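You operate a simulated robot arm through the tools that you are given. There is no shell and no other tool. Be economical: measure what you need, move in short steps, check, and stop when the job is done.

The job below is to be done with a simulated robot arm. You get a single attempt, and the scene is never put back.

Task
Strip the bare pallet: free both handled arms, casting and peg onto the short steel shelf.
Fine: take the peg that stands in the pallet; the other peg stays. Set down upright: silver casting, what you pick out.

The check looks at the end state, three seconds after you hand in, the way a careful person would. Anything else that was tipped, shoved, dropped, spilled or broken makes it a failure.

Robot
A 7-joint arm with a two-finger parallel gripper, fixed in place. Base frame: the origin is at the foot of the arm, x ahead of it, y to its left, z up; the work surface is at about z = 720. Readings come in mm, degrees, newtons and seconds.
With the tool pointing down near the work surface it reaches from about 160 to 680 mm from the base axis. Its first joint turns from -66.0 to 66.0 degrees. Payload 2.4 kg.
The tool frame sits at the grasp point between the pads (the TCP): z along the fingers, y along the line on which they close. The tips reach 30 mm beyond it. The gripper opens to 94 mm. The fingers are 28 mm wide and 10 mm thick; the gripper's body (50 by 96 mm) begins 55 mm behind the TCP.
Orientation is that of the tool frame in the base frame, as a unit quaternion [x, y, z, w]. With the fingers straight down and closing along the base's y, the tool's x points along the base's -x, its y along +y and its z along -z.

Tools
- The arm moves only by the tool step_arm. Its argument "series" is a list of rows, each an object of numbers (a shift or turn left out is 0, a gripper value left out holds the last): "tx", "ty", "tz": the shift along the tool's x, y, z in mm; "wx", "wy", "wz": the turn, a rotation vector about the tool's x, y, z in degrees; "jaw": the gripper command, from -1 (shut) to 1 (fully open), values between in proportion. In form: [{"tx": .., "ty": .., "tz": .., "wx": .., "wy": .., "wz": .., "jaw": ..}, ...]. A call has 1 to 10 rows; each row is the pose to reach, as a shift and turn from the pose commanded when the call began, along the tool's axes at that moment. A row lasts 0.2 s, in which the tool goes at most 50 mm and 8.6 degrees; a call with a longer step from one row to the next is refused whole, and so is a gripper value outside its range. A pose out of reach is approached as far as the arm can. The call stops where the force on the tool passes 40 N (or 10 N more than at its start, if that is more) or the arm is blocked; 0.2 s more then pass. Each finger travels about 153 mm/s and halts on what it meets, pressing with about 35 N; the grip force reading is that of the motor and also rises with nothing between the fingers. The clock runs only during rows and for 0.2 s after the last one: add rows that repeat a pose to give the fingers time. The reply holds the time, the measured pose of the TCP, the force on the tool along the base axes, the opening and the grip force, in the units named above and with some noise, with the torque about the TCP (base axes, N m) and any sound that the robot's microphone picked up, and new pictures: "pictures" is both (left out), scene, wrist or none.
- Cameras (640 x 400 px; columns grow to the right, rows downward): "scene" is fixed at [56, 497.1, 1440.6]; the picture's right is [-0.48, -0.88, 0.00], its down [-0.53, 0.29, -0.80] and it looks along [0.70, -0.39, -0.60] (base axes); focal length 263 px, centre (320, 200). "wrist" rides on the gripper at [76, 14, -102] in the tool frame; the picture's right is [-0.18, 0.98, 0.00], its down [-0.75, -0.14, -0.64] and it looks along [-0.63, -0.12, 0.77] (tool axes); focal length 243 px, centre (320, 200). There is no depth. A picture from a camera that has moved, and an enlarged one, comes with that camera's place and axes in the base frame and with its lens.
- close_up(camera, box): a new picture of the part [left, top, right, bottom] of that camera's present view, enlarged. It takes no simulated time.
- finish_job(): hands the job in; it is judged then, once.

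Go step by step. Nothing tells you positions but the pictures and the camera data: compare them with the known pose of the tool, close in by small moves and look again before you grip or let go. The budget is 120 turns and 200 pictures, counting those below and the enlarged ones. Unless the task says otherwise, let go and move clear before handing in, and close with one line.

The tools are called after "Emit:" as a command line: name --argument value ..., lists and objects as JSON in quotes. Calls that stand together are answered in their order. step_arm: Moves the arm, as the interface text tells. Its arguments: {"type":"object","properties":{"series":{"type":"array","items":{"type":"object","properties":{"tx":{"type":"number"},"ty":{"type":"number"},"tz":{"type":"number"},"wx":{"type":"number"},"wy":{"type":"number"},"wz":{"type":"number"},"jaw":{"type":"number"}}}},"pictures":{"type":"string","enum":["both","scene","wrist","none"]}},"required":["series"]} The other tools are called the same way: close_up (camera, box) takes an enlarged picture of a part of a camera's view; finish_job () hands the job in.

At the start:

```text
time_s: 0.0
ee_pos: [338.2, 93.8, 1214.1]
tcp_rot: [0.0, 1.0, 0.0, 0.0]
ft_force: [-0.2, -0.4, 0.0]
torque: [0.01, -0.01, -0.01]
opening: 93.9
gripper_force: 0.0
```

scene: 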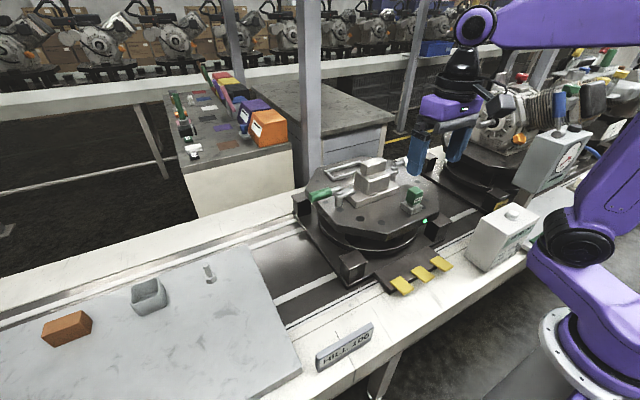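
wrist: 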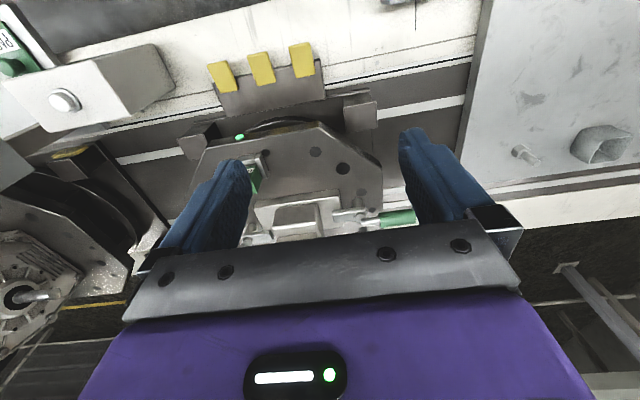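

I see a round pallet with a silver casting held by green-handled clamps, and a pale slab on the left with a block, a cup and a peg. I'll zoom in on the details before moving.

Emit:
close_up --camera "scene" --box '[280, 140, 480, 300]'

Emit:
close_up --camera "scene" --box '[0, 230, 300, 400]'

Emit:
close_up --camera "scene" --box '[150, 60, 400, 220]'

Emit:
close_up --camera "wrist" --box '[170, 30, 430, 250]'

Emit:
close_up --camera "scene" --box '[430, 60, 640, 280]'

```text
2.50 times, centred on (380, 220) of scene
camera zoom: at [56.0, 497.1, 1440.6], right [-0.48, -0.88, 0.0], down [-0.53, 0.29, -0.8], along [0.7, -0.39, -0.6], focal length 657 px, centre (170, 150)
```

zoom: 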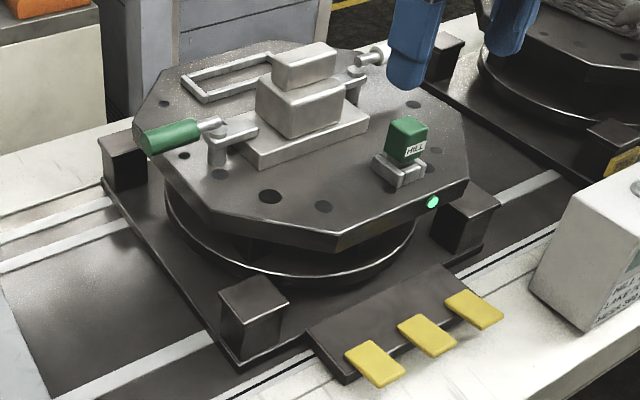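

```text
2.13 times, centred on (150, 315) of scene
camera zoom: at [56.0, 497.1, 1440.6], right [-0.48, -0.88, 0.0], down [-0.53, 0.29, -0.8], along [0.7, -0.39, -0.6], focal length 561 px, centre (683, -45)
```

zoom: 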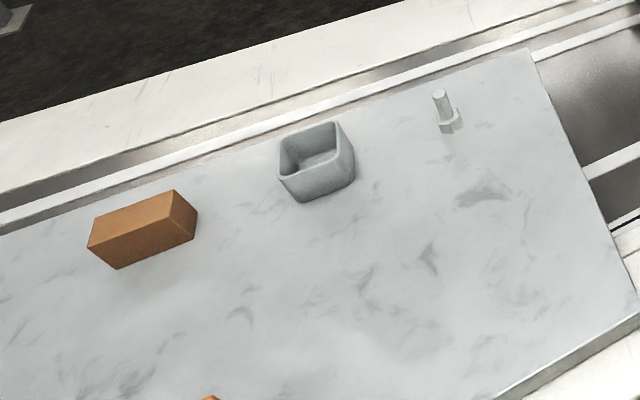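

```text
2.50 times, centred on (275, 140) of scene
camera zoom: at [56.0, 497.1, 1440.6], right [-0.48, -0.88, 0.0], down [-0.53, 0.29, -0.8], along [0.7, -0.39, -0.6], focal length 657 px, centre (432, 350)
```

zoom: 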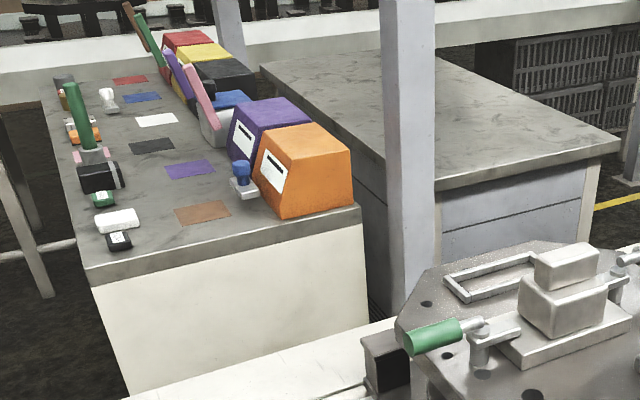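

```text
1.82 times, centred on (300, 140) of wrist
camera zoom: at [263.1, 107.9, 1317.4], right [0.18, 0.98, 0.0], down [0.75, -0.14, 0.64], along [0.63, -0.12, -0.77], focal length 441 px, centre (356, 309)
```

zoom: 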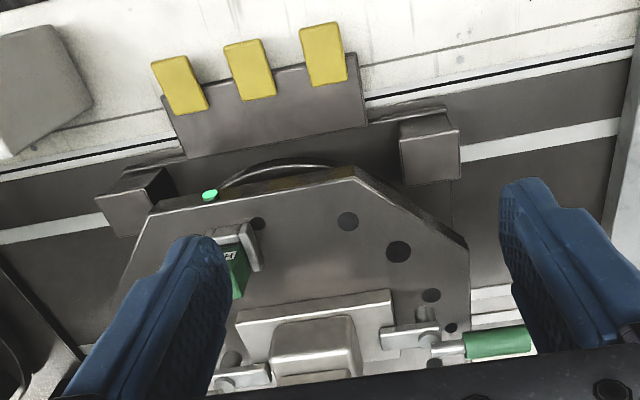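

```text
1.82 times, centred on (535, 170) of scene
camera zoom: at [56.0, 497.1, 1440.6], right [-0.48, -0.88, 0.0], down [-0.53, 0.29, -0.8], along [0.7, -0.39, -0.6], focal length 478 px, centre (-71, 254)
```

zoom: 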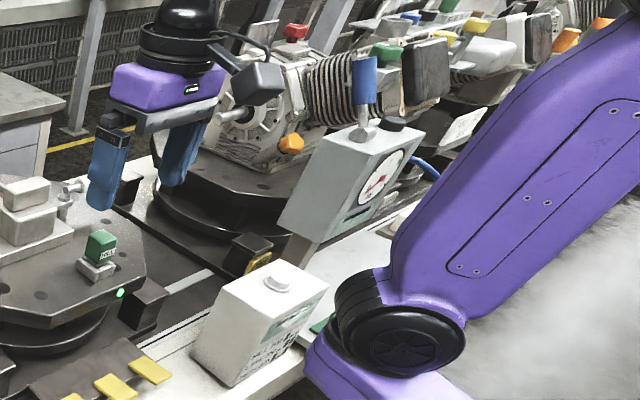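

The light on the pallet edge triangulates to z≈915, so the pallet top is near (557, 37, 920). I still have to find the short steel shelf and the second clamp, so I'll turn the wrist to look around.

Emit:
step_arm --series '[{"wz": -8.5}, {"wz": -17}, {"wz": -25.5}, {"wz": -34}, {"wz": -42.5}, {"wz": -51}]' --pictures "both"

```text
time_s: 1.4
ee_pos: [339.7, 94.3, 1214.7]
tcp_rot: [-0.431, 0.902, 0.0, 0.0]
ft_force: [0.0, 0.2, 0.7]
torque: [-0.02, 0.01, 0.04]
opening: 94.1
gripper_force: 0.0
camera wrist: at [280.9, 43.2, 1317.4], right [-0.65, 0.76, 0.0], down [0.58, 0.5, 0.64], along [0.49, 0.42, -0.77], focal length 243 px, centre (320, 200)
```

scene: 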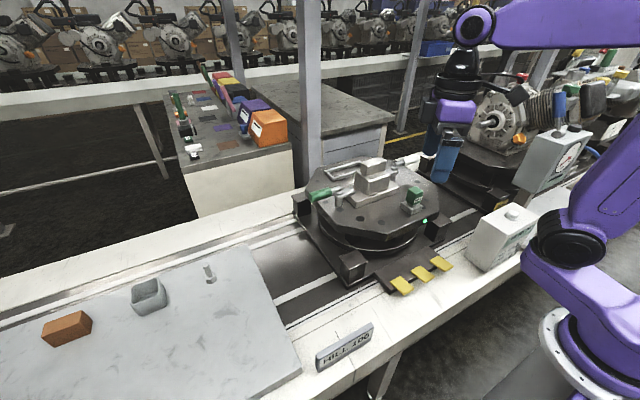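
wrist: 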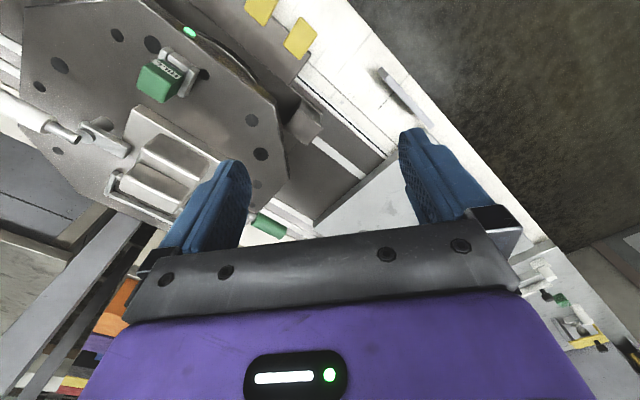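

There is a second clamp with a white handle on the far side of the casting, and something at the far left. Next I'll look to the right.

Emit:
step_arm --series '[{"wz": 8.5}, {"wz": 17}, {"wz": 25.5}, {"wz": 34}, {"wz": 42.5}, {"wz": 51}, {"wz": 59.5}, {"wz": 68}, {"wz": 76.5}, {"wz": 85}]' --pictures "wrist"

Emit:
step_arm --series '[{"wz": 8.5}, {"wz": 17}, {"wz": 25.5}, {"wz": 34}, {"wz": 42.5}, {"wz": 51}]' --pictures "wrist"

```text
time_s: 3.6
ee_pos: [340.1, 94.1, 1215.2]
tcp_rot: [0.294, 0.956, -0.001, 0.0]
ft_force: [-0.1, -0.2, -0.4]
torque: [-0.03, -0.01, 0.01]
opening: 94.1
gripper_force: 0.1
camera wrist: at [284.8, 148.0, 1317.5], right [0.7, 0.71, 0.0], down [0.54, -0.54, 0.64], along [0.46, -0.45, -0.77], focal length 243 px, centre (320, 200)
```

wrist: 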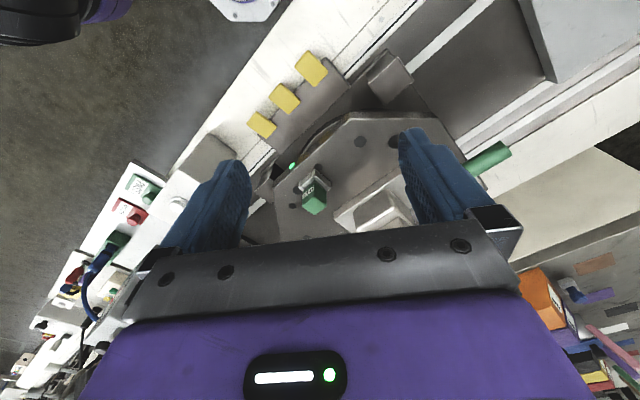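

```text
time_s: 5.0
ee_pos: [339.2, 92.8, 1214.7]
tcp_rot: [0.677, 0.736, 0.0, 0.0]
ft_force: [0.5, -0.5, -0.6]
torque: [-0.03, 0.02, -0.02]
opening: 94.1
gripper_force: 0.1
camera wrist: at [347.4, 170.4, 1318.1], right [0.99, -0.1, 0.0], down [-0.08, -0.76, 0.64], along [-0.07, -0.64, -0.77], focal length 243 px, centre (320, 200)
```

wrist: 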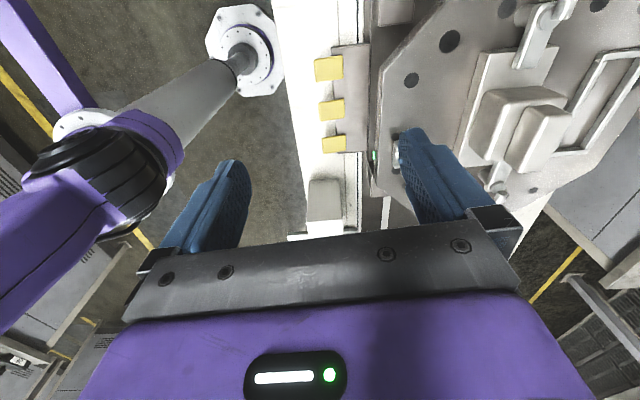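

The left slab is the main candidate for the steel shelf. I'll move the arm left and look over it and beyond it.

Emit:
step_arm --series '[{"wz": -8.5, "tx": 24, "ty": -6}, {"wz": -17, "tx": 48, "ty": -12}, {"wz": -25.5, "tx": 72, "ty": -18}, {"wz": -34, "tx": 96, "ty": -24}, {"wz": -42.5, "tx": 120, "ty": -30}, {"wz": -51, "tx": 144, "ty": -36}, {"wz": -59.5, "tx": 168, "ty": -42}, {"wz": -68, "tx": 192, "ty": -48}, {"wz": -76.5, "tx": 216, "ty": -54}, {"wz": -85, "tx": 240, "ty": -60}]' --pictures "none"

Emit:
step_arm --series '[{"wz": -8.5}, {"wz": -17}, {"wz": -25.5}, {"wz": -34}, {"wz": -42.5}]' --pictures "both"

```text
time_s: 7.2
ee_pos: [257.1, 329.5, 1213.7]
tcp_rot: [-0.001, 1.0, 0.0, -0.001]
ft_force: [-1.1, -0.1, 0.4]
torque: [0.0, 0.01, 0.03]
opening: 93.7
gripper_force: 0.0
```

```text
time_s: 8.4
ee_pos: [257.7, 328.1, 1213.6]
tcp_rot: [-0.364, 0.931, 0.0, 0.0]
ft_force: [0.1, -0.1, 0.0]
torque: [-0.01, -0.01, 0.0]
opening: 94.0
gripper_force: 0.1
camera wrist: at [193.0, 286.2, 1317.1], right [-0.53, 0.85, 0.0], down [0.65, 0.41, 0.64], along [0.54, 0.34, -0.77], focal length 243 px, centre (320, 200)
```

scene: 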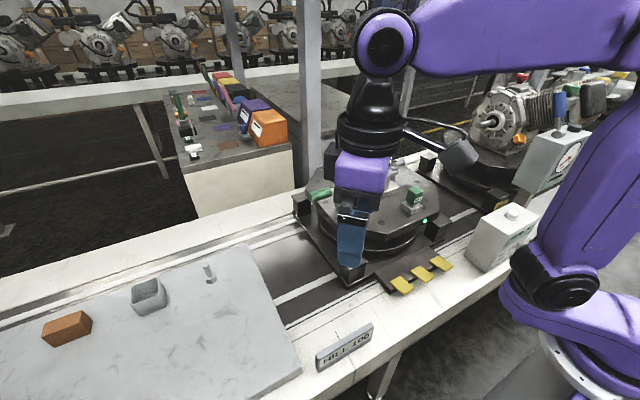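
wrist: 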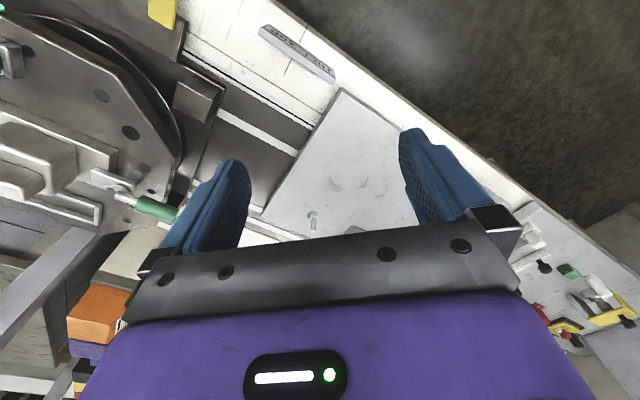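

The slab's near corner is within reach. I'll turn further left to see the other surface, and zoom in on it.

Emit:
step_arm --series '[{"wz": -8.5}, {"wz": -17}, {"wz": -25.5}, {"wz": -34}, {"wz": -42.5}, {"wz": -51}, {"wz": -59.5}]' --pictures "wrist"

```text
time_s: 10.0
ee_pos: [258.8, 327.4, 1214.7]
tcp_rot: [0.778, -0.628, 0.001, 0.0]
ft_force: [0.1, 0.0, 0.4]
torque: [-0.03, 0.03, 0.03]
opening: 94.0
gripper_force: 0.2
camera wrist: at [260.4, 249.9, 1317.9], right [-1.0, -0.03, 0.0], down [-0.02, 0.77, 0.64], along [-0.02, 0.64, -0.77], focal length 243 px, centre (320, 200)
```

wrist: 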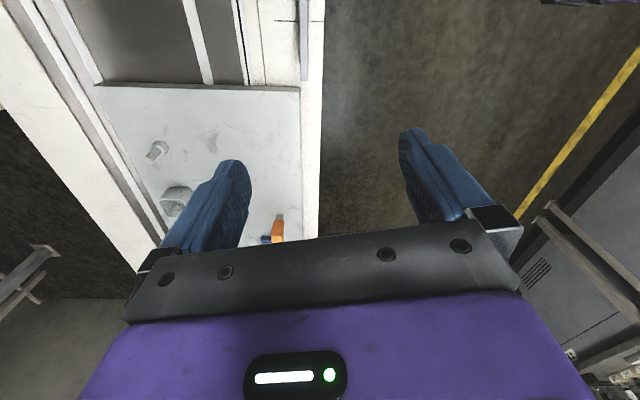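

The slab spans about x 300–768, y > 413, with its top near z ≈ 735. I take it as the short steel shelf, and x 320–460, y 440–500 on it is reachable. Next I'll look at the pallet from close above.

Emit:
step_arm --series '[{"wz": 8.5, "tx": 32.6, "ty": -18.2}, {"wz": 17, "tx": 65.2, "ty": -36.4}, {"wz": 25.5, "tx": 98, "ty": -54.6}, {"wz": 34, "tx": 130.6, "ty": -72.8}, {"wz": 42.5, "tx": 163, "ty": -91}, {"wz": 51, "tx": 196, "ty": -109}, {"wz": 59.5, "tx": 228, "ty": -127}, {"wz": 68, "tx": 261, "ty": -145.6}, {"wz": 76.5, "tx": 294, "ty": -164}, {"wz": 85, "tx": 326.5, "ty": -182}]' --pictures "none"

Emit:
step_arm --series '[{"wz": 8.5, "tz": 40}, {"wz": 17, "tz": 80}]' --pictures "both"

Emit:
close_up --camera "wrist" --box '[120, 0, 440, 240]'

```text
time_s: 12.2
ee_pos: [505.3, 45.9, 1214.7]
tcp_rot: [-0.146, 0.989, 0.0, 0.0]
ft_force: [1.1, -0.3, -0.2]
torque: [-0.01, 0.01, -0.02]
opening: 94.0
gripper_force: 0.1
```

```text
time_s: 12.8
ee_pos: [502.5, 47.0, 1132.3]
tcp_rot: [0.002, 1.0, 0.0, 0.0]
ft_force: [-1.1, -0.7, -1.1]
torque: [-0.02, 0.02, 0.04]
opening: 94.2
gripper_force: 0.2
camera wrist: at [427.2, 60.3, 1234.9], right [0.19, 0.98, 0.0], down [0.75, -0.14, 0.64], along [0.63, -0.12, -0.77], focal length 243 px, centre (320, 200)
```

scene: 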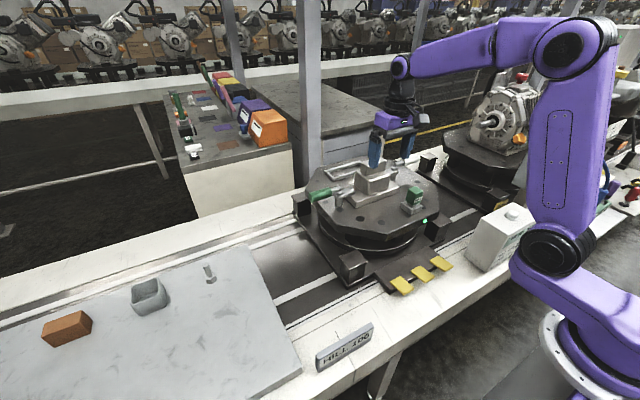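
wrist: 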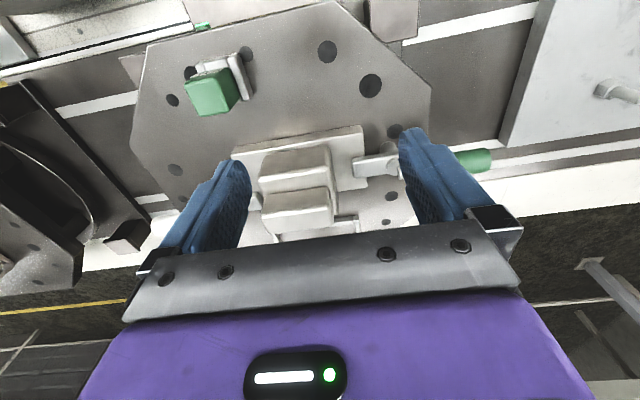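

```text
1.67 times, centred on (280, 120) of wrist
camera zoom: at [427.2, 60.3, 1234.9], right [0.19, 0.98, 0.0], down [0.75, -0.14, 0.64], along [0.63, -0.12, -0.77], focal length 404 px, centre (387, 333)
```

zoom: 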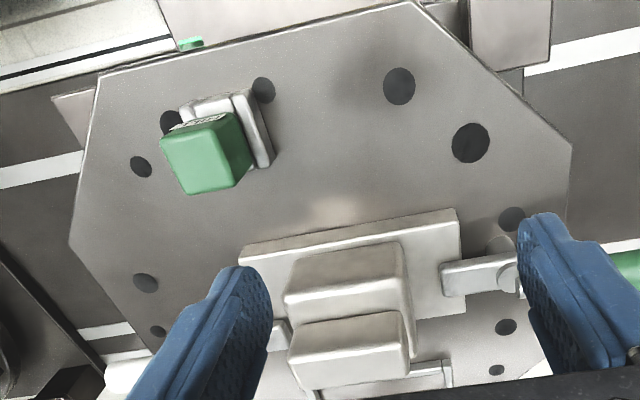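

I can see no loose peg on the pallet besides the green MILL piece in its bracket. I'll zoom in on it and on the clamps from both cameras.

Emit:
close_up --camera "scene" --box '[380, 170, 450, 230]'

Emit:
close_up --camera "scene" --box '[300, 150, 400, 220]'

Emit:
close_up --camera "wrist" --box '[160, 20, 280, 140]'

```text
6.67 times, centred on (415, 200) of scene
camera zoom: at [56.0, 497.1, 1440.6], right [-0.48, -0.88, 0.0], down [-0.53, 0.29, -0.8], along [0.7, -0.39, -0.6], focal length 1753 px, centre (-313, 200)
```

zoom: 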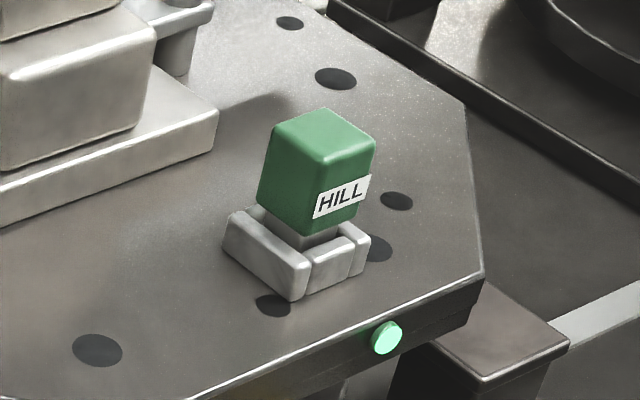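

```text
5.71 times, centred on (350, 185) of scene
camera zoom: at [56.0, 497.1, 1440.6], right [-0.48, -0.88, 0.0], down [-0.53, 0.29, -0.8], along [0.7, -0.39, -0.6], focal length 1502 px, centre (149, 286)
```

zoom: 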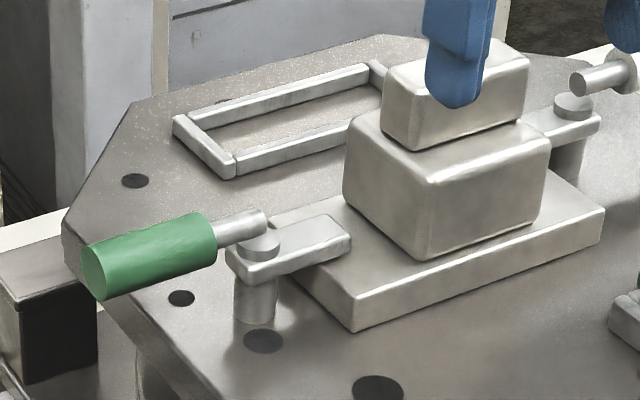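

```text
3.33 times, centred on (220, 80) of wrist
camera zoom: at [427.2, 60.3, 1234.9], right [0.19, 0.98, 0.0], down [0.75, -0.14, 0.64], along [0.63, -0.12, -0.77], focal length 809 px, centre (653, 600)
```

zoom: 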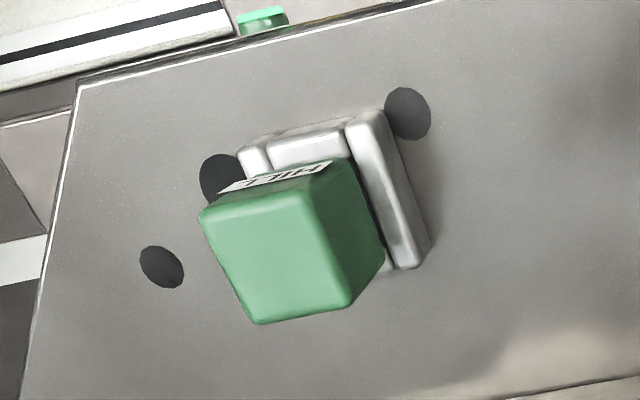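

The green MILL piece is a peg standing in its socket, so it's the one to take. The plate is at z≈926 and the left clamp pivot at about (605, 121, 972), with its handle running to about (602, 223, 992). I'll close the jaws, back off and get a clear view.

Emit:
step_arm --series '[{"tx": 30, "tz": -10, "jaw": -1}, {"tx": 60, "tz": -20}, {"tx": 80, "tz": -30}, {"tx": 80, "tz": -30}]' --pictures "wrist"

Emit:
close_up --camera "wrist" --box '[160, 40, 480, 240]'

Emit:
close_up --camera "scene" --box '[300, 140, 420, 215]'

```text
time_s: 13.8
ee_pos: [421.8, 45.3, 1164.2]
tcp_rot: [0.0, 1.0, 0.0, 0.0]
ft_force: [-0.1, -0.6, -0.6]
torque: [0.0, 0.0, -0.01]
opening: 0.0
gripper_force: 32.9
camera wrist: at [346.0, 58.9, 1268.3], right [0.18, 0.98, 0.0], down [0.75, -0.14, 0.64], along [0.63, -0.12, -0.77], focal length 243 px, centre (320, 200)
```

wrist: 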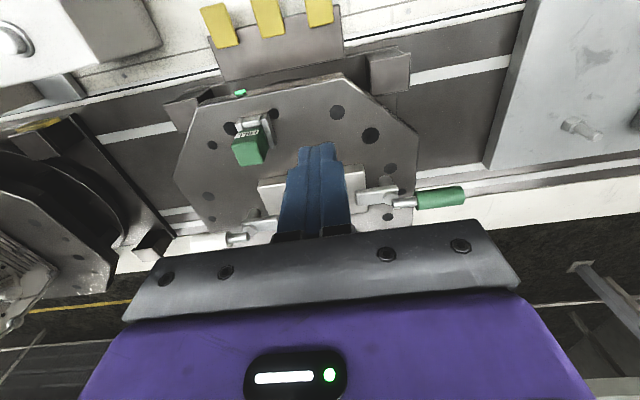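

```text
2.00 times, centred on (320, 140) of wrist
camera zoom: at [346.0, 58.9, 1268.3], right [0.18, 0.98, 0.0], down [0.75, -0.14, 0.64], along [0.63, -0.12, -0.77], focal length 485 px, centre (320, 320)
```

zoom: 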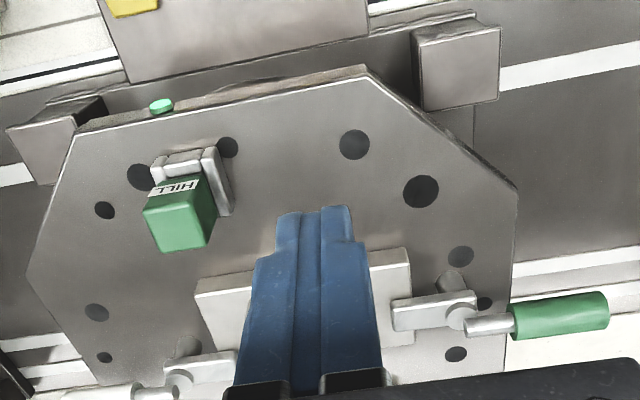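

```text
5.33 times, centred on (360, 178) of scene
camera zoom: at [56.0, 497.1, 1440.6], right [-0.48, -0.88, 0.0], down [-0.53, 0.29, -0.8], along [0.7, -0.39, -0.6], focal length 1402 px, centre (107, 320)
```

zoom: 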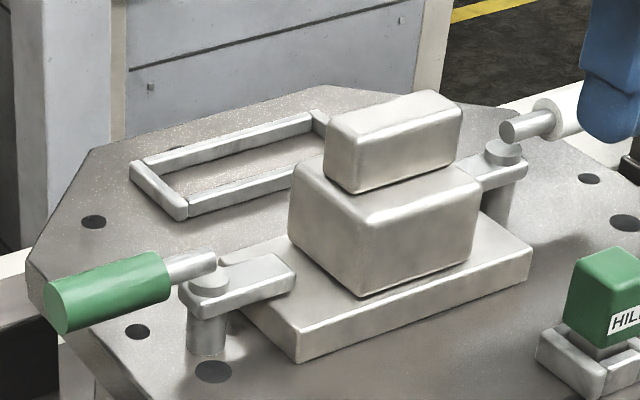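

The layout is now clear: the left pivot is at (605, 121) with its handle along +y, and the right pivot is at about (635, -125) with its handle along -y. I'll go behind the left handle with closed fingers, high first.

Emit:
step_arm --series '[{"tx": -40, "ty": 27}, {"tx": -80, "ty": 54}, {"tx": -120, "ty": 81}, {"tx": -160, "ty": 108}, {"tx": -200, "ty": 135}, {"tx": -223, "ty": 151}, {"tx": -223, "ty": 151, "tz": 45}, {"tx": -223, "ty": 151, "tz": 90}]' --pictures "both"

Emit:
close_up --camera "scene" --box '[260, 120, 400, 220]'

```text
time_s: 15.6
ee_pos: [646.0, 196.4, 1071.3]
tcp_rot: [0.0, 1.0, 0.0, 0.001]
ft_force: [0.3, -0.2, 0.2]
torque: [0.0, 0.01, -0.01]
opening: 0.0
gripper_force: 32.7
out of reach, approached as far as the arm can: row 5, 6, 7, 8
camera wrist: at [570.2, 210.9, 1174.2], right [0.18, 0.98, 0.0], down [0.75, -0.14, 0.64], along [0.63, -0.12, -0.77], focal length 243 px, centre (320, 200)
```

scene: 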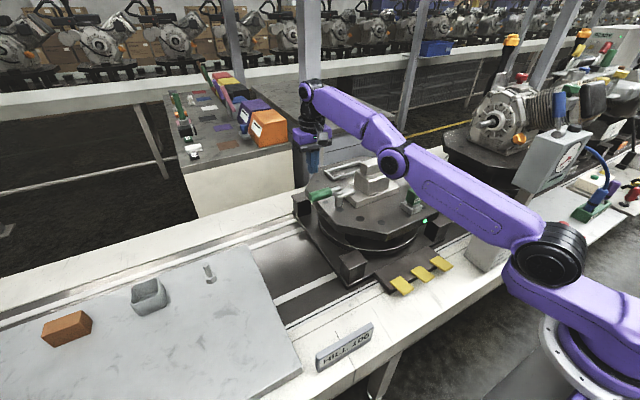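
wrist: 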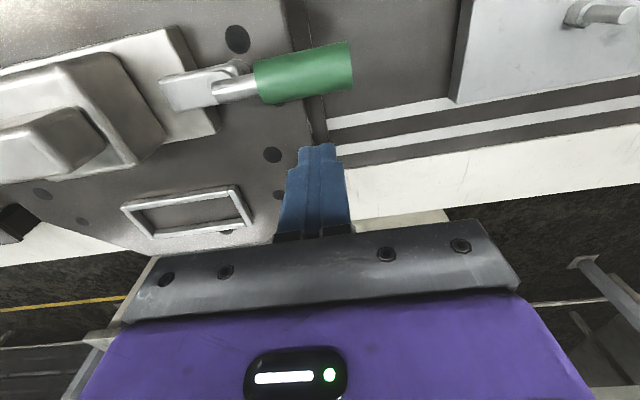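

```text
4.00 times, centred on (330, 170) of scene
camera zoom: at [56.0, 497.0, 1440.6], right [-0.48, -0.88, 0.0], down [-0.53, 0.29, -0.8], along [0.7, -0.39, -0.6], focal length 1052 px, centre (280, 320)
```

zoom: 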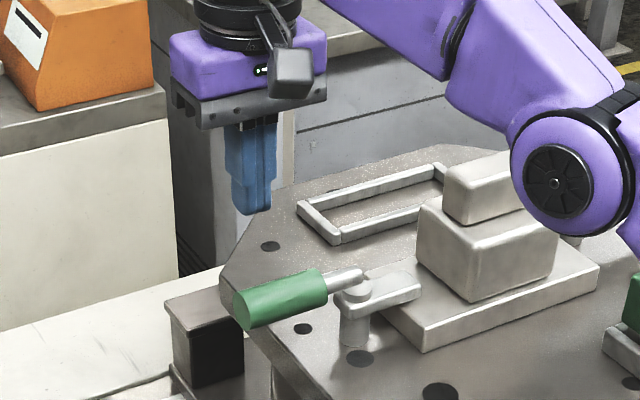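

The handle checks out at x≈608, y 155–224, and my fingers are just beyond it. I'll lower to tip height ~968 and check the clearance.

Emit:
step_arm --series '[{"tz": 37}, {"tz": 73}]' --pictures "both"

Emit:
close_up --camera "scene" --box '[260, 140, 400, 220]'

```text
time_s: 16.2
ee_pos: [642.2, 192.9, 997.8]
tcp_rot: [-0.001, 1.0, 0.0, 0.0]
ft_force: [1.0, -1.0, 0.3]
torque: [0.08, -0.02, 0.0]
opening: 0.0
gripper_force: 32.7
camera wrist: at [566.5, 207.0, 1100.3], right [0.18, 0.98, 0.0], down [0.75, -0.14, 0.64], along [0.63, -0.12, -0.77], focal length 243 px, centre (320, 200)
```

scene: 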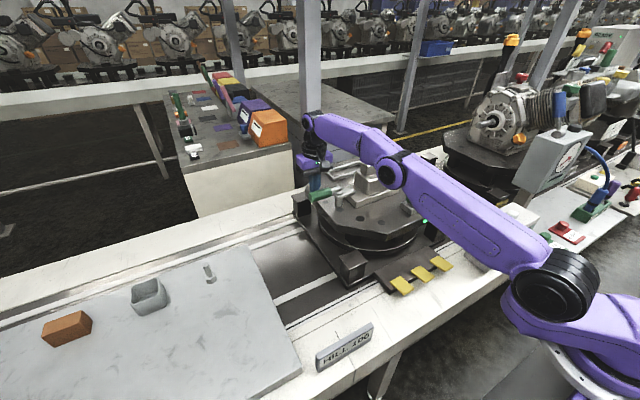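
wrist: 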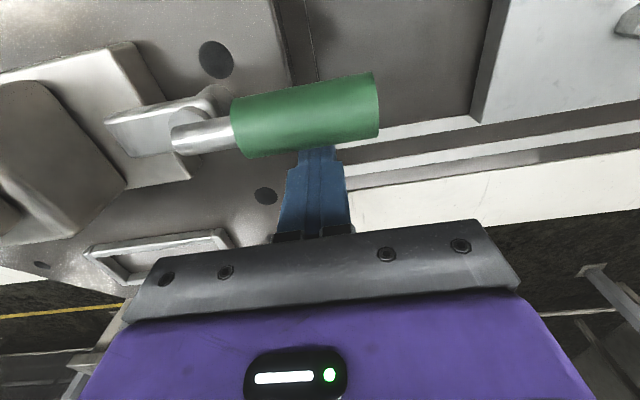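

```text
4.57 times, centred on (330, 180) of scene
camera zoom: at [56.0, 497.0, 1440.6], right [-0.48, -0.88, 0.0], down [-0.53, 0.29, -0.8], along [0.7, -0.39, -0.6], focal length 1202 px, centre (274, 291)
```

zoom: 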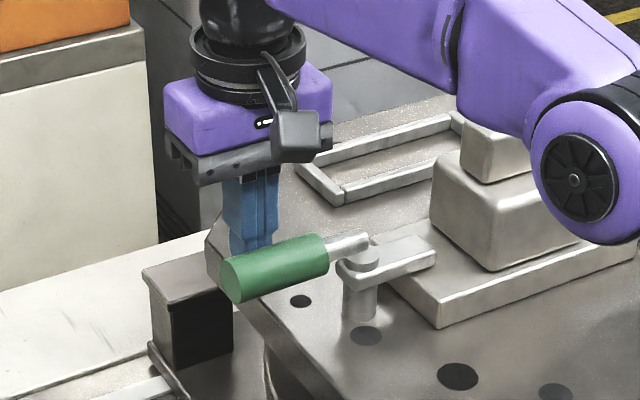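

The fingers are behind the green handle. I'll pull it gently toward the robot along the arc and check the response.

Emit:
step_arm --series '[{"tx": 12, "ty": 3}, {"tx": 22, "ty": 4}, {"tx": 31, "ty": 5}, {"tx": 39, "ty": 6}, {"tx": 46, "ty": 5}]' --pictures "wrist"

Emit:
close_up --camera "scene" --box '[260, 140, 400, 220]'

```text
time_s: 17.4
ee_pos: [596.8, 200.9, 998.9]
tcp_rot: [0.0, 1.0, 0.0, 0.001]
ft_force: [5.2, -0.5, 0.5]
torque: [-0.04, -0.07, 0.07]
opening: 0.0
gripper_force: 33.0
camera wrist: at [520.3, 215.2, 1102.2], right [0.18, 0.98, 0.0], down [0.75, -0.14, 0.64], along [0.63, -0.12, -0.77], focal length 243 px, centre (320, 200)
```

wrist: 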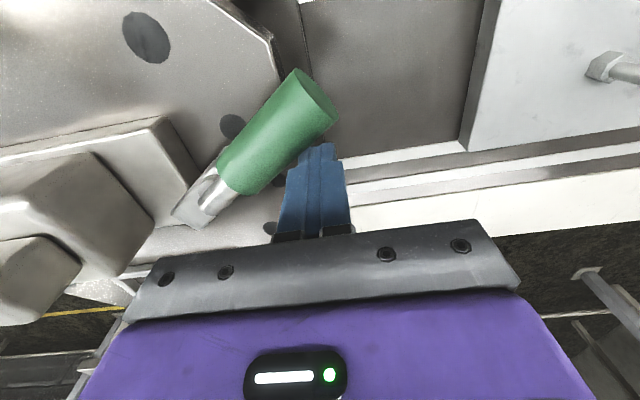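

```text
4.57 times, centred on (330, 180) of scene
camera zoom: at [56.1, 497.0, 1440.6], right [-0.48, -0.88, 0.0], down [-0.53, 0.29, -0.8], along [0.7, -0.39, -0.6], focal length 1202 px, centre (274, 291)
```

zoom: 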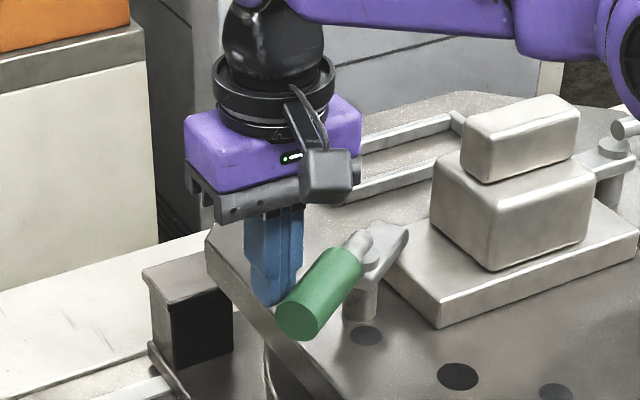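

The clamp swings easily about its post, with about 5 N. I'll continue along the arc to roughly 95°.

Emit:
step_arm --series '[{"tx": 11, "ty": -2}, {"tx": 22, "ty": -6}, {"tx": 34, "ty": -12}, {"tx": 45, "ty": -20}, {"tx": 54, "ty": -30}, {"tx": 61, "ty": -41}, {"tx": 65, "ty": -52}, {"tx": 68, "ty": -62}]' --pictures "wrist"

Emit:
close_up --camera "scene" --box '[280, 140, 420, 220]'

```text
time_s: 19.0
ee_pos: [536.6, 164.0, 1000.3]
tcp_rot: [-0.005, 1.0, 0.006, 0.01]
ft_force: [2.4, 6.4, -2.1]
torque: [0.14, -0.1, -0.05]
opening: 0.0
gripper_force: 32.7
stopped in row 7: the force on the tool passed its limit at 48 N (the readings are from after the stop); the commanded pose is now the measured one
camera wrist: at [459.5, 176.1, 1103.2], right [0.17, 0.98, 0.02], down [0.74, -0.14, 0.66], along [0.65, -0.1, -0.76], focal length 243 px, centre (320, 200)
```

wrist: 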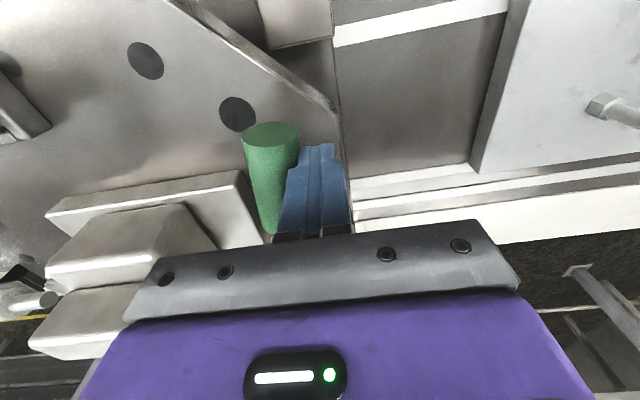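

```text
4.57 times, centred on (350, 180) of scene
camera zoom: at [56.1, 497.3, 1440.5], right [-0.48, -0.88, 0.0], down [-0.53, 0.29, -0.8], along [0.7, -0.39, -0.6], focal length 1202 px, centre (183, 291)
```

zoom: 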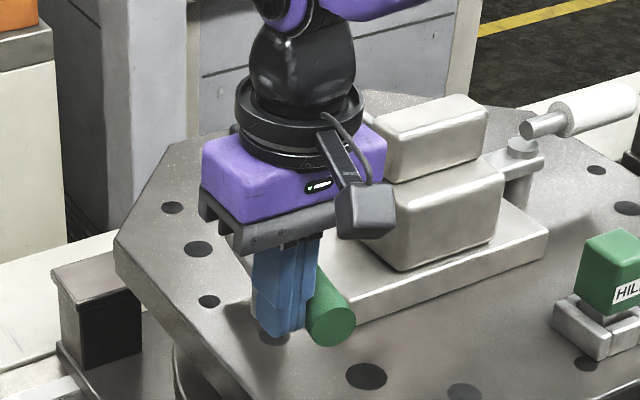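

The handle reached a hard stop at about 85°, which means the clamp is fully open. I'll back off to +y, rise and check.

Emit:
step_arm --series '[{"ty": 12}, {"ty": 25}, {"ty": 25, "tz": -45}, {"ty": 10, "tz": -90, "tx": 20}, {"ty": -30, "tz": -130, "tx": 50}]' --pictures "both"

Emit:
close_up --camera "scene" --box '[300, 140, 420, 220]'

```text
refused: row 4 steps farther than a row can; nothing moved
```

```text
5.00 times, centred on (360, 180) of scene
camera zoom: at [56.1, 497.3, 1440.5], right [-0.48, -0.88, 0.0], down [-0.53, 0.29, -0.8], along [0.7, -0.39, -0.6], focal length 1315 px, centre (120, 300)
```

zoom: 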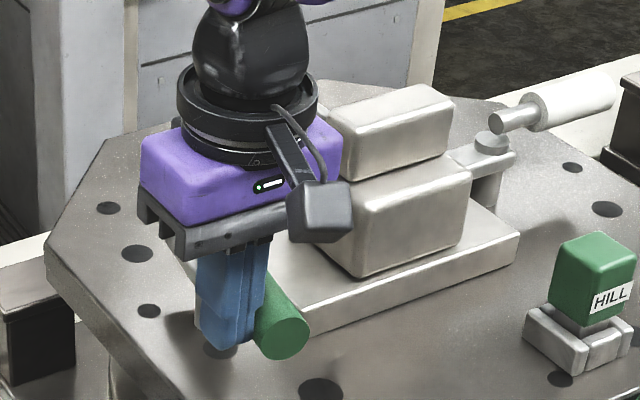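

The white right handle shows clearly here, and the previous move was refused for an oversized step. I'll redo the retreat in smaller rows.

Emit:
step_arm --series '[{"ty": 12}, {"ty": 25}, {"ty": 25, "tz": -45, "wx": 0.7, "wy": 1.15, "wz": 0.6}, {"ty": 15, "tz": -85, "tx": 20, "wx": 0.7, "wy": 1.15, "wz": 0.6}, {"ty": 0, "tz": -120, "tx": 40, "wx": 0.7, "wy": 1.15, "wz": 0.6}, {"ty": -20, "tz": -150, "tx": 60, "wx": 0.7, "wy": 1.15, "wz": 0.6}]' --pictures "both"

Emit:
close_up --camera "scene" --box '[300, 140, 420, 220]'

```text
time_s: 20.4
ee_pos: [475.3, 142.9, 1149.0]
tcp_rot: [0.001, 1.0, 0.0, -0.002]
ft_force: [-0.1, 0.6, 0.8]
torque: [-0.02, -0.02, -0.02]
opening: 0.0
gripper_force: 33.1
camera wrist: at [400.3, 156.9, 1252.1], right [0.19, 0.98, 0.0], down [0.76, -0.14, 0.64], along [0.63, -0.12, -0.77], focal length 243 px, centre (320, 200)
```

scene: 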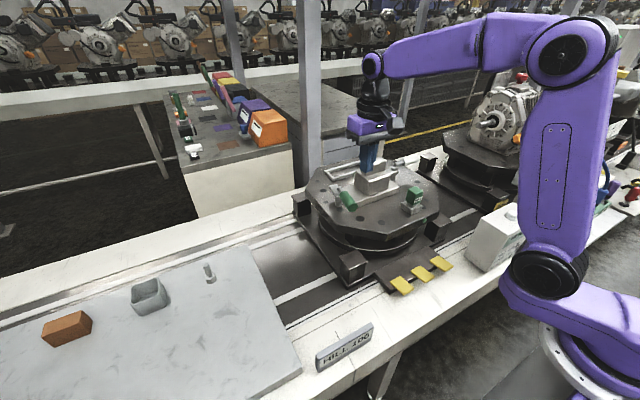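
wrist: 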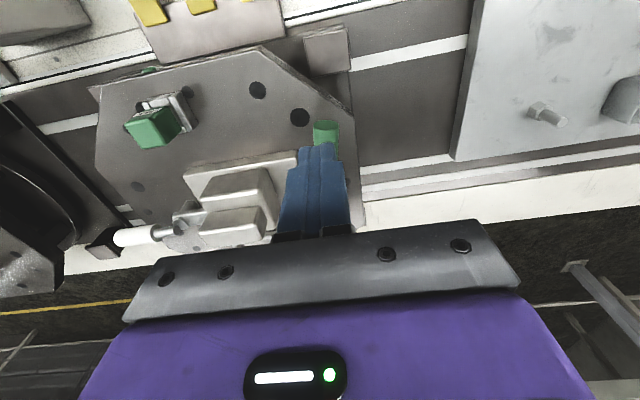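

```text
5.00 times, centred on (360, 180) of scene
camera zoom: at [56.0, 497.1, 1440.6], right [-0.48, -0.88, 0.0], down [-0.53, 0.29, -0.8], along [0.7, -0.39, -0.6], focal length 1315 px, centre (120, 300)
```

zoom: 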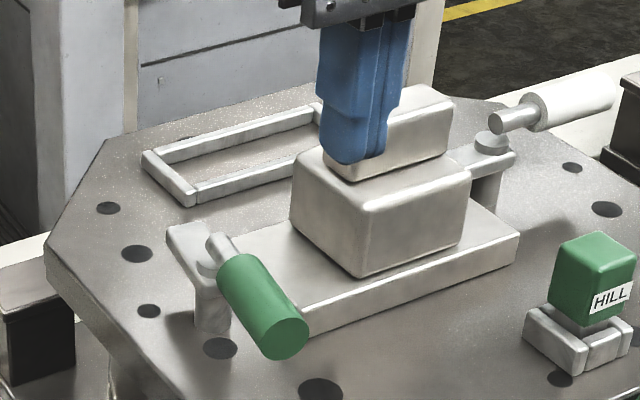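

The left clamp is open and clear of the casting. Next I'll move to the right side for a good look at the white-handled clamp.

Emit:
step_arm --series '[{"ty": -45}, {"ty": -90}, {"ty": -135}, {"ty": -180}, {"ty": -225}, {"ty": -270}, {"ty": -315}, {"ty": -360}, {"ty": -390}]' --pictures "both"

Emit:
close_up --camera "wrist" --box '[320, 80, 520, 240]'

Emit:
close_up --camera "scene" --box '[350, 130, 450, 200]'

```text
time_s: 22.4
ee_pos: [471.0, -251.8, 1153.4]
tcp_rot: [0.0, 1.0, -0.001, -0.001]
ft_force: [-0.4, 0.0, 0.9]
torque: [0.01, 0.01, -0.01]
opening: 0.0
gripper_force: 33.2
camera wrist: at [396.0, -236.8, 1256.5], right [0.19, 0.98, 0.0], down [0.75, -0.14, 0.64], along [0.63, -0.12, -0.77], focal length 243 px, centre (320, 200)
```

scene: 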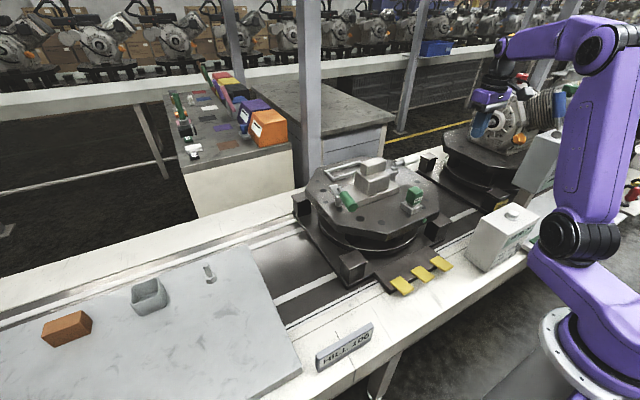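
wrist: 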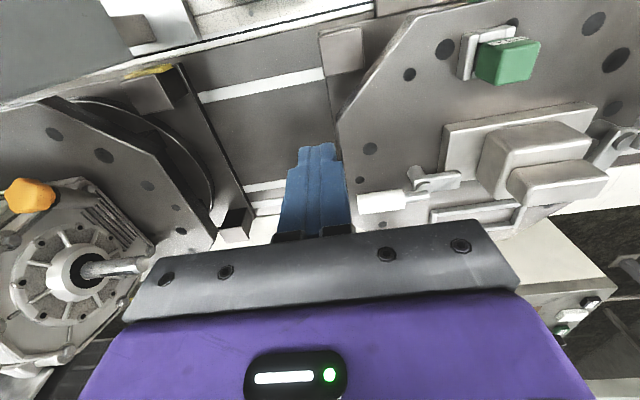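

```text
2.50 times, centred on (420, 160) of wrist
camera zoom: at [396.0, -236.8, 1256.5], right [0.19, 0.98, 0.0], down [0.75, -0.14, 0.64], along [0.63, -0.12, -0.77], focal length 606 px, centre (70, 300)
```

zoom: 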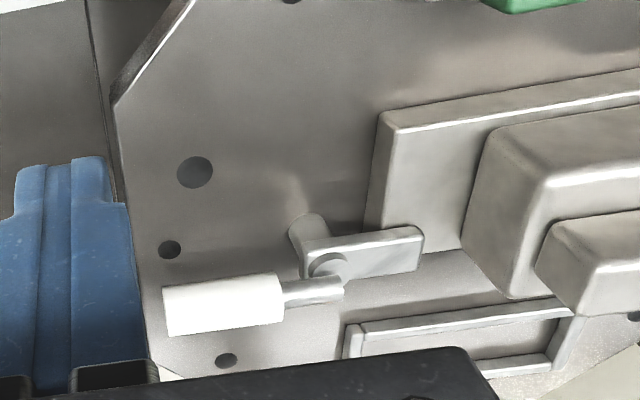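

```text
5.71 times, centred on (400, 165) of scene
camera zoom: at [56.0, 497.1, 1440.6], right [-0.48, -0.88, 0.0], down [-0.53, 0.29, -0.8], along [0.7, -0.39, -0.6], focal length 1502 px, centre (-137, 400)
```

zoom: 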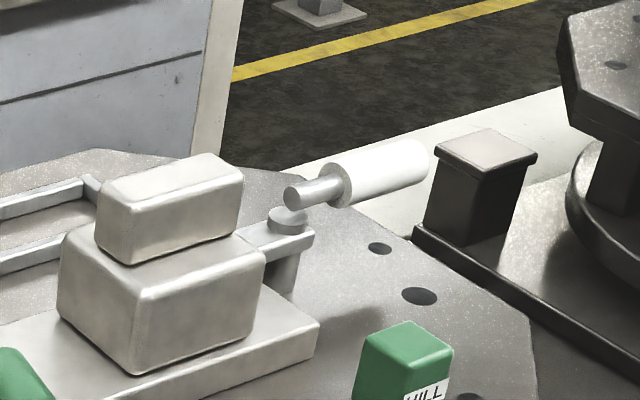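

The right clamp's pivot is about (638, -126, 970), with its handle end at (629, -227, 993). Getting behind it is at the edge of reach, so I'll tilt the fingers 20° outward and approach from above.

Emit:
step_arm --series '[{"tx": -38, "ty": 14, "tz": 0, "wy": -5}, {"tx": -76, "ty": 28, "tz": 0, "wy": -10}, {"tx": -114, "ty": 40, "tz": 10, "wy": -15}, {"tx": -150, "ty": 50, "tz": 20, "wy": -20}, {"tx": -180, "ty": 50, "tz": 45, "wy": -20}, {"tx": -197, "ty": 50, "tz": 73, "wy": -20}]' --pictures "both"

Emit:
close_up --camera "scene" --box '[350, 130, 450, 200]'

```text
time_s: 23.8
ee_pos: [672.0, -197.0, 1074.5]
tcp_rot: [0.001, 0.985, -0.001, 0.173]
ft_force: [0.1, 0.2, 0.8]
torque: [0.01, 0.01, 0.0]
opening: 0.2
gripper_force: 33.4
camera wrist: at [566.0, -183.6, 1145.3], right [0.18, 0.98, 0.06], down [0.49, -0.14, 0.86], along [0.85, -0.12, -0.51], focal length 243 px, centre (320, 200)
```

scene: 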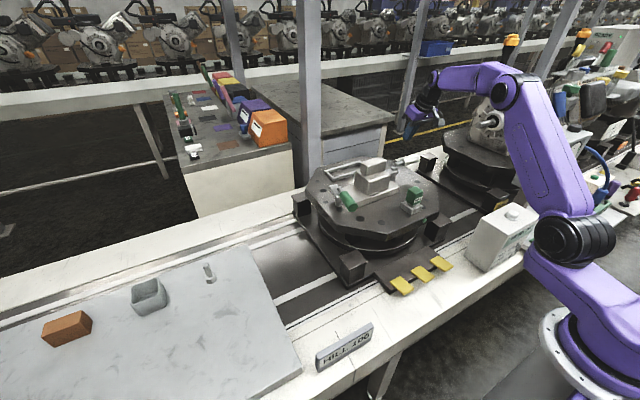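
wrist: 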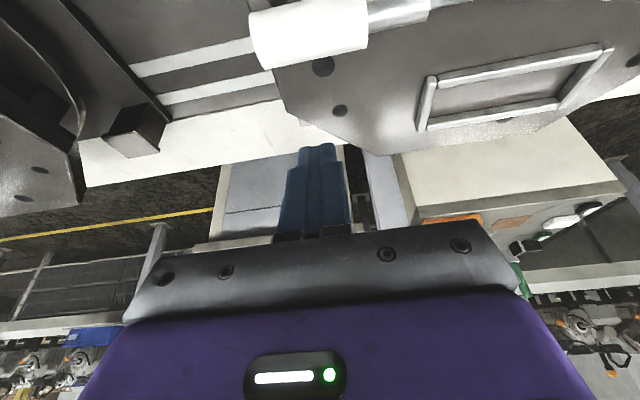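

```text
5.71 times, centred on (400, 165) of scene
camera zoom: at [56.0, 497.1, 1440.6], right [-0.48, -0.88, 0.0], down [-0.53, 0.29, -0.8], along [0.7, -0.39, -0.6], focal length 1502 px, centre (-137, 400)
```

zoom: 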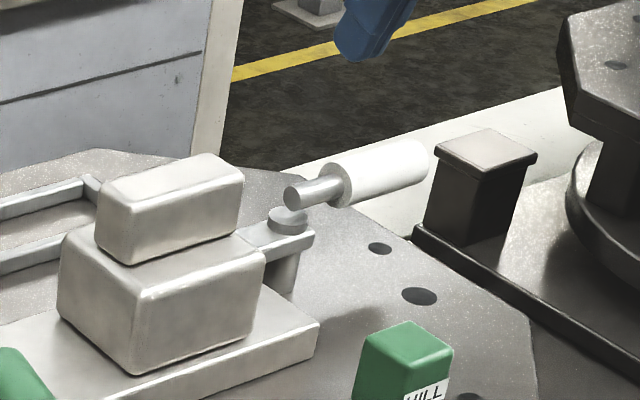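

The tilt works and the tool is behind the white handle. I'll descend vertically to z≈1000.

Emit:
step_arm --series '[{"tz": 35, "tx": 12.8}, {"tz": 70.5, "tx": 25.6}]' --pictures "wrist"

Emit:
close_up --camera "scene" --box '[350, 130, 450, 200]'

```text
time_s: 24.4
ee_pos: [671.7, -200.7, 1001.1]
tcp_rot: [0.001, 0.985, -0.001, 0.173]
ft_force: [0.7, -1.6, 0.0]
torque: [-0.01, -0.03, 0.01]
opening: 0.0
gripper_force: 32.9
camera wrist: at [564.9, -185.8, 1071.1], right [0.18, 0.98, 0.06], down [0.49, -0.14, 0.86], along [0.85, -0.12, -0.51], focal length 243 px, centre (320, 200)
```

wrist: 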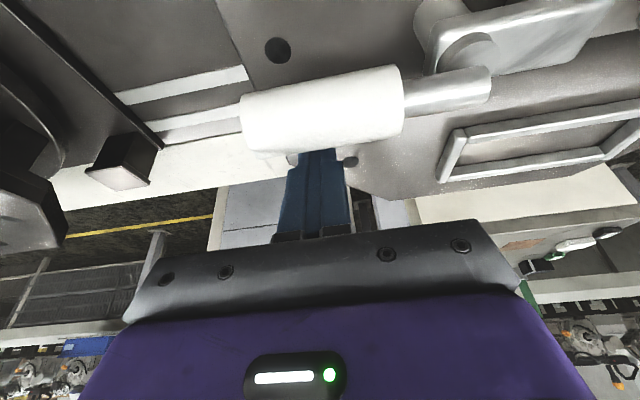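

```text
5.71 times, centred on (400, 165) of scene
camera zoom: at [56.0, 497.1, 1440.6], right [-0.48, -0.88, 0.0], down [-0.53, 0.29, -0.8], along [0.7, -0.39, -0.6], focal length 1502 px, centre (-137, 400)
```

zoom: 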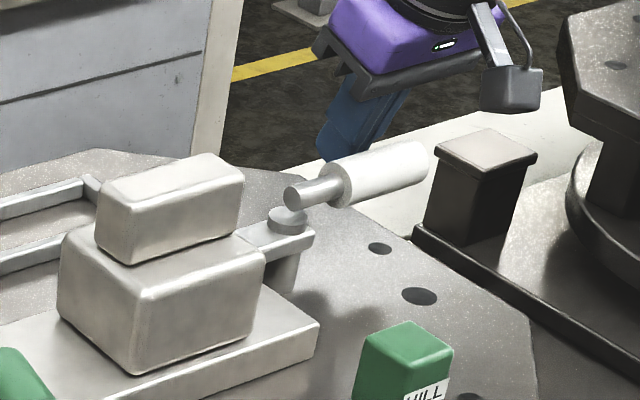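

The fingers sit behind the white handle. I'll pull it inward along the arc.

Emit:
step_arm --series '[{"tx": 9.4, "tz": -3.4, "ty": -1}, {"tx": 17.9, "tz": -6.5, "ty": -2}, {"tx": 26.3, "tz": -9.6, "ty": -3}, {"tx": 34.8, "tz": -12.7, "ty": -4}, {"tx": 43.2, "tz": -15.7, "ty": -4}, {"tx": 50, "tz": -18.2, "ty": -3}, {"tx": 56.4, "tz": -20.5, "ty": -2}, {"tx": 62.5, "tz": -22.8, "ty": 1}, {"tx": 68.6, "tz": -25, "ty": 4}]' --pictures "wrist"

Emit:
close_up --camera "scene" --box '[350, 130, 450, 200]'

```text
time_s: 26.4
ee_pos: [597.5, -195.1, 1003.0]
tcp_rot: [0.001, 0.985, 0.0, 0.173]
ft_force: [4.3, -1.0, 0.4]
torque: [-0.03, -0.06, -0.01]
opening: 0.2
gripper_force: 33.2
camera wrist: at [492.2, -182.2, 1073.0], right [0.18, 0.98, 0.06], down [0.49, -0.14, 0.86], along [0.85, -0.12, -0.51], focal length 243 px, centre (320, 200)
```

wrist: 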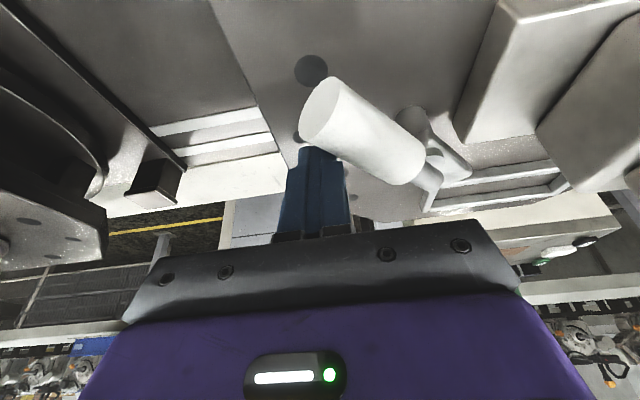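

```text
5.71 times, centred on (400, 165) of scene
camera zoom: at [56.1, 497.0, 1440.6], right [-0.48, -0.88, 0.0], down [-0.53, 0.29, -0.8], along [0.7, -0.39, -0.6], focal length 1502 px, centre (-137, 400)
```

zoom: 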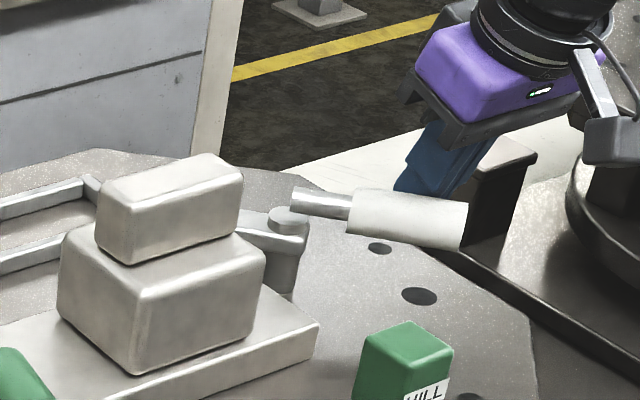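

It's swinging freely, now past about 45°. I'll continue to the stop in small rows.

Emit:
step_arm --series '[{"tx": 7.5, "tz": -2.7, "ty": 4}, {"tx": 14.1, "tz": -5.1, "ty": 9}, {"tx": 19.7, "tz": -7.2, "ty": 15}, {"tx": 25.4, "tz": -9.2, "ty": 22}, {"tx": 29.1, "tz": -10.6, "ty": 29}, {"tx": 32, "tz": -11.6, "ty": 36}]' --pictures "wrist"

Emit:
close_up --camera "scene" --box '[350, 130, 450, 200]'

```text
time_s: 27.8
ee_pos: [563.3, -162.5, 1003.9]
tcp_rot: [0.003, 0.984, -0.004, 0.176]
ft_force: [16.7, -17.3, -7.2]
torque: [-0.43, -0.34, -0.05]
opening: 0.0
gripper_force: 32.9
camera wrist: at [457.7, -148.1, 1073.6], right [0.18, 0.98, 0.06], down [0.48, -0.14, 0.86], along [0.86, -0.13, -0.5], focal length 243 px, centre (320, 200)
```

wrist: 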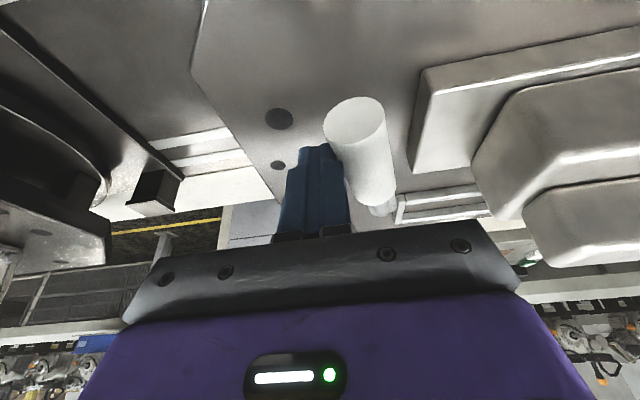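

```text
5.71 times, centred on (400, 165) of scene
camera zoom: at [56.6, 496.5, 1440.8], right [-0.48, -0.88, 0.0], down [-0.53, 0.29, -0.8], along [0.7, -0.38, -0.6], focal length 1502 px, centre (-137, 400)
```

zoom: 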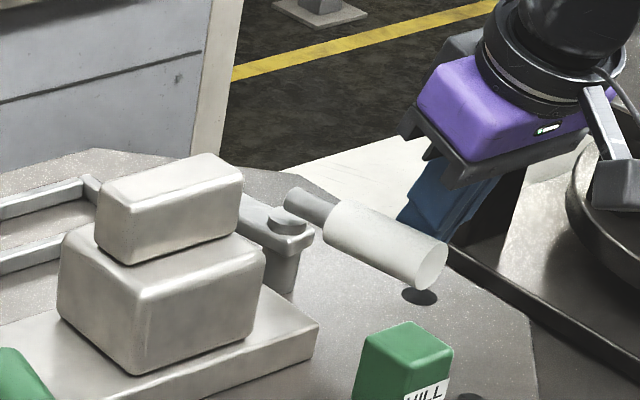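

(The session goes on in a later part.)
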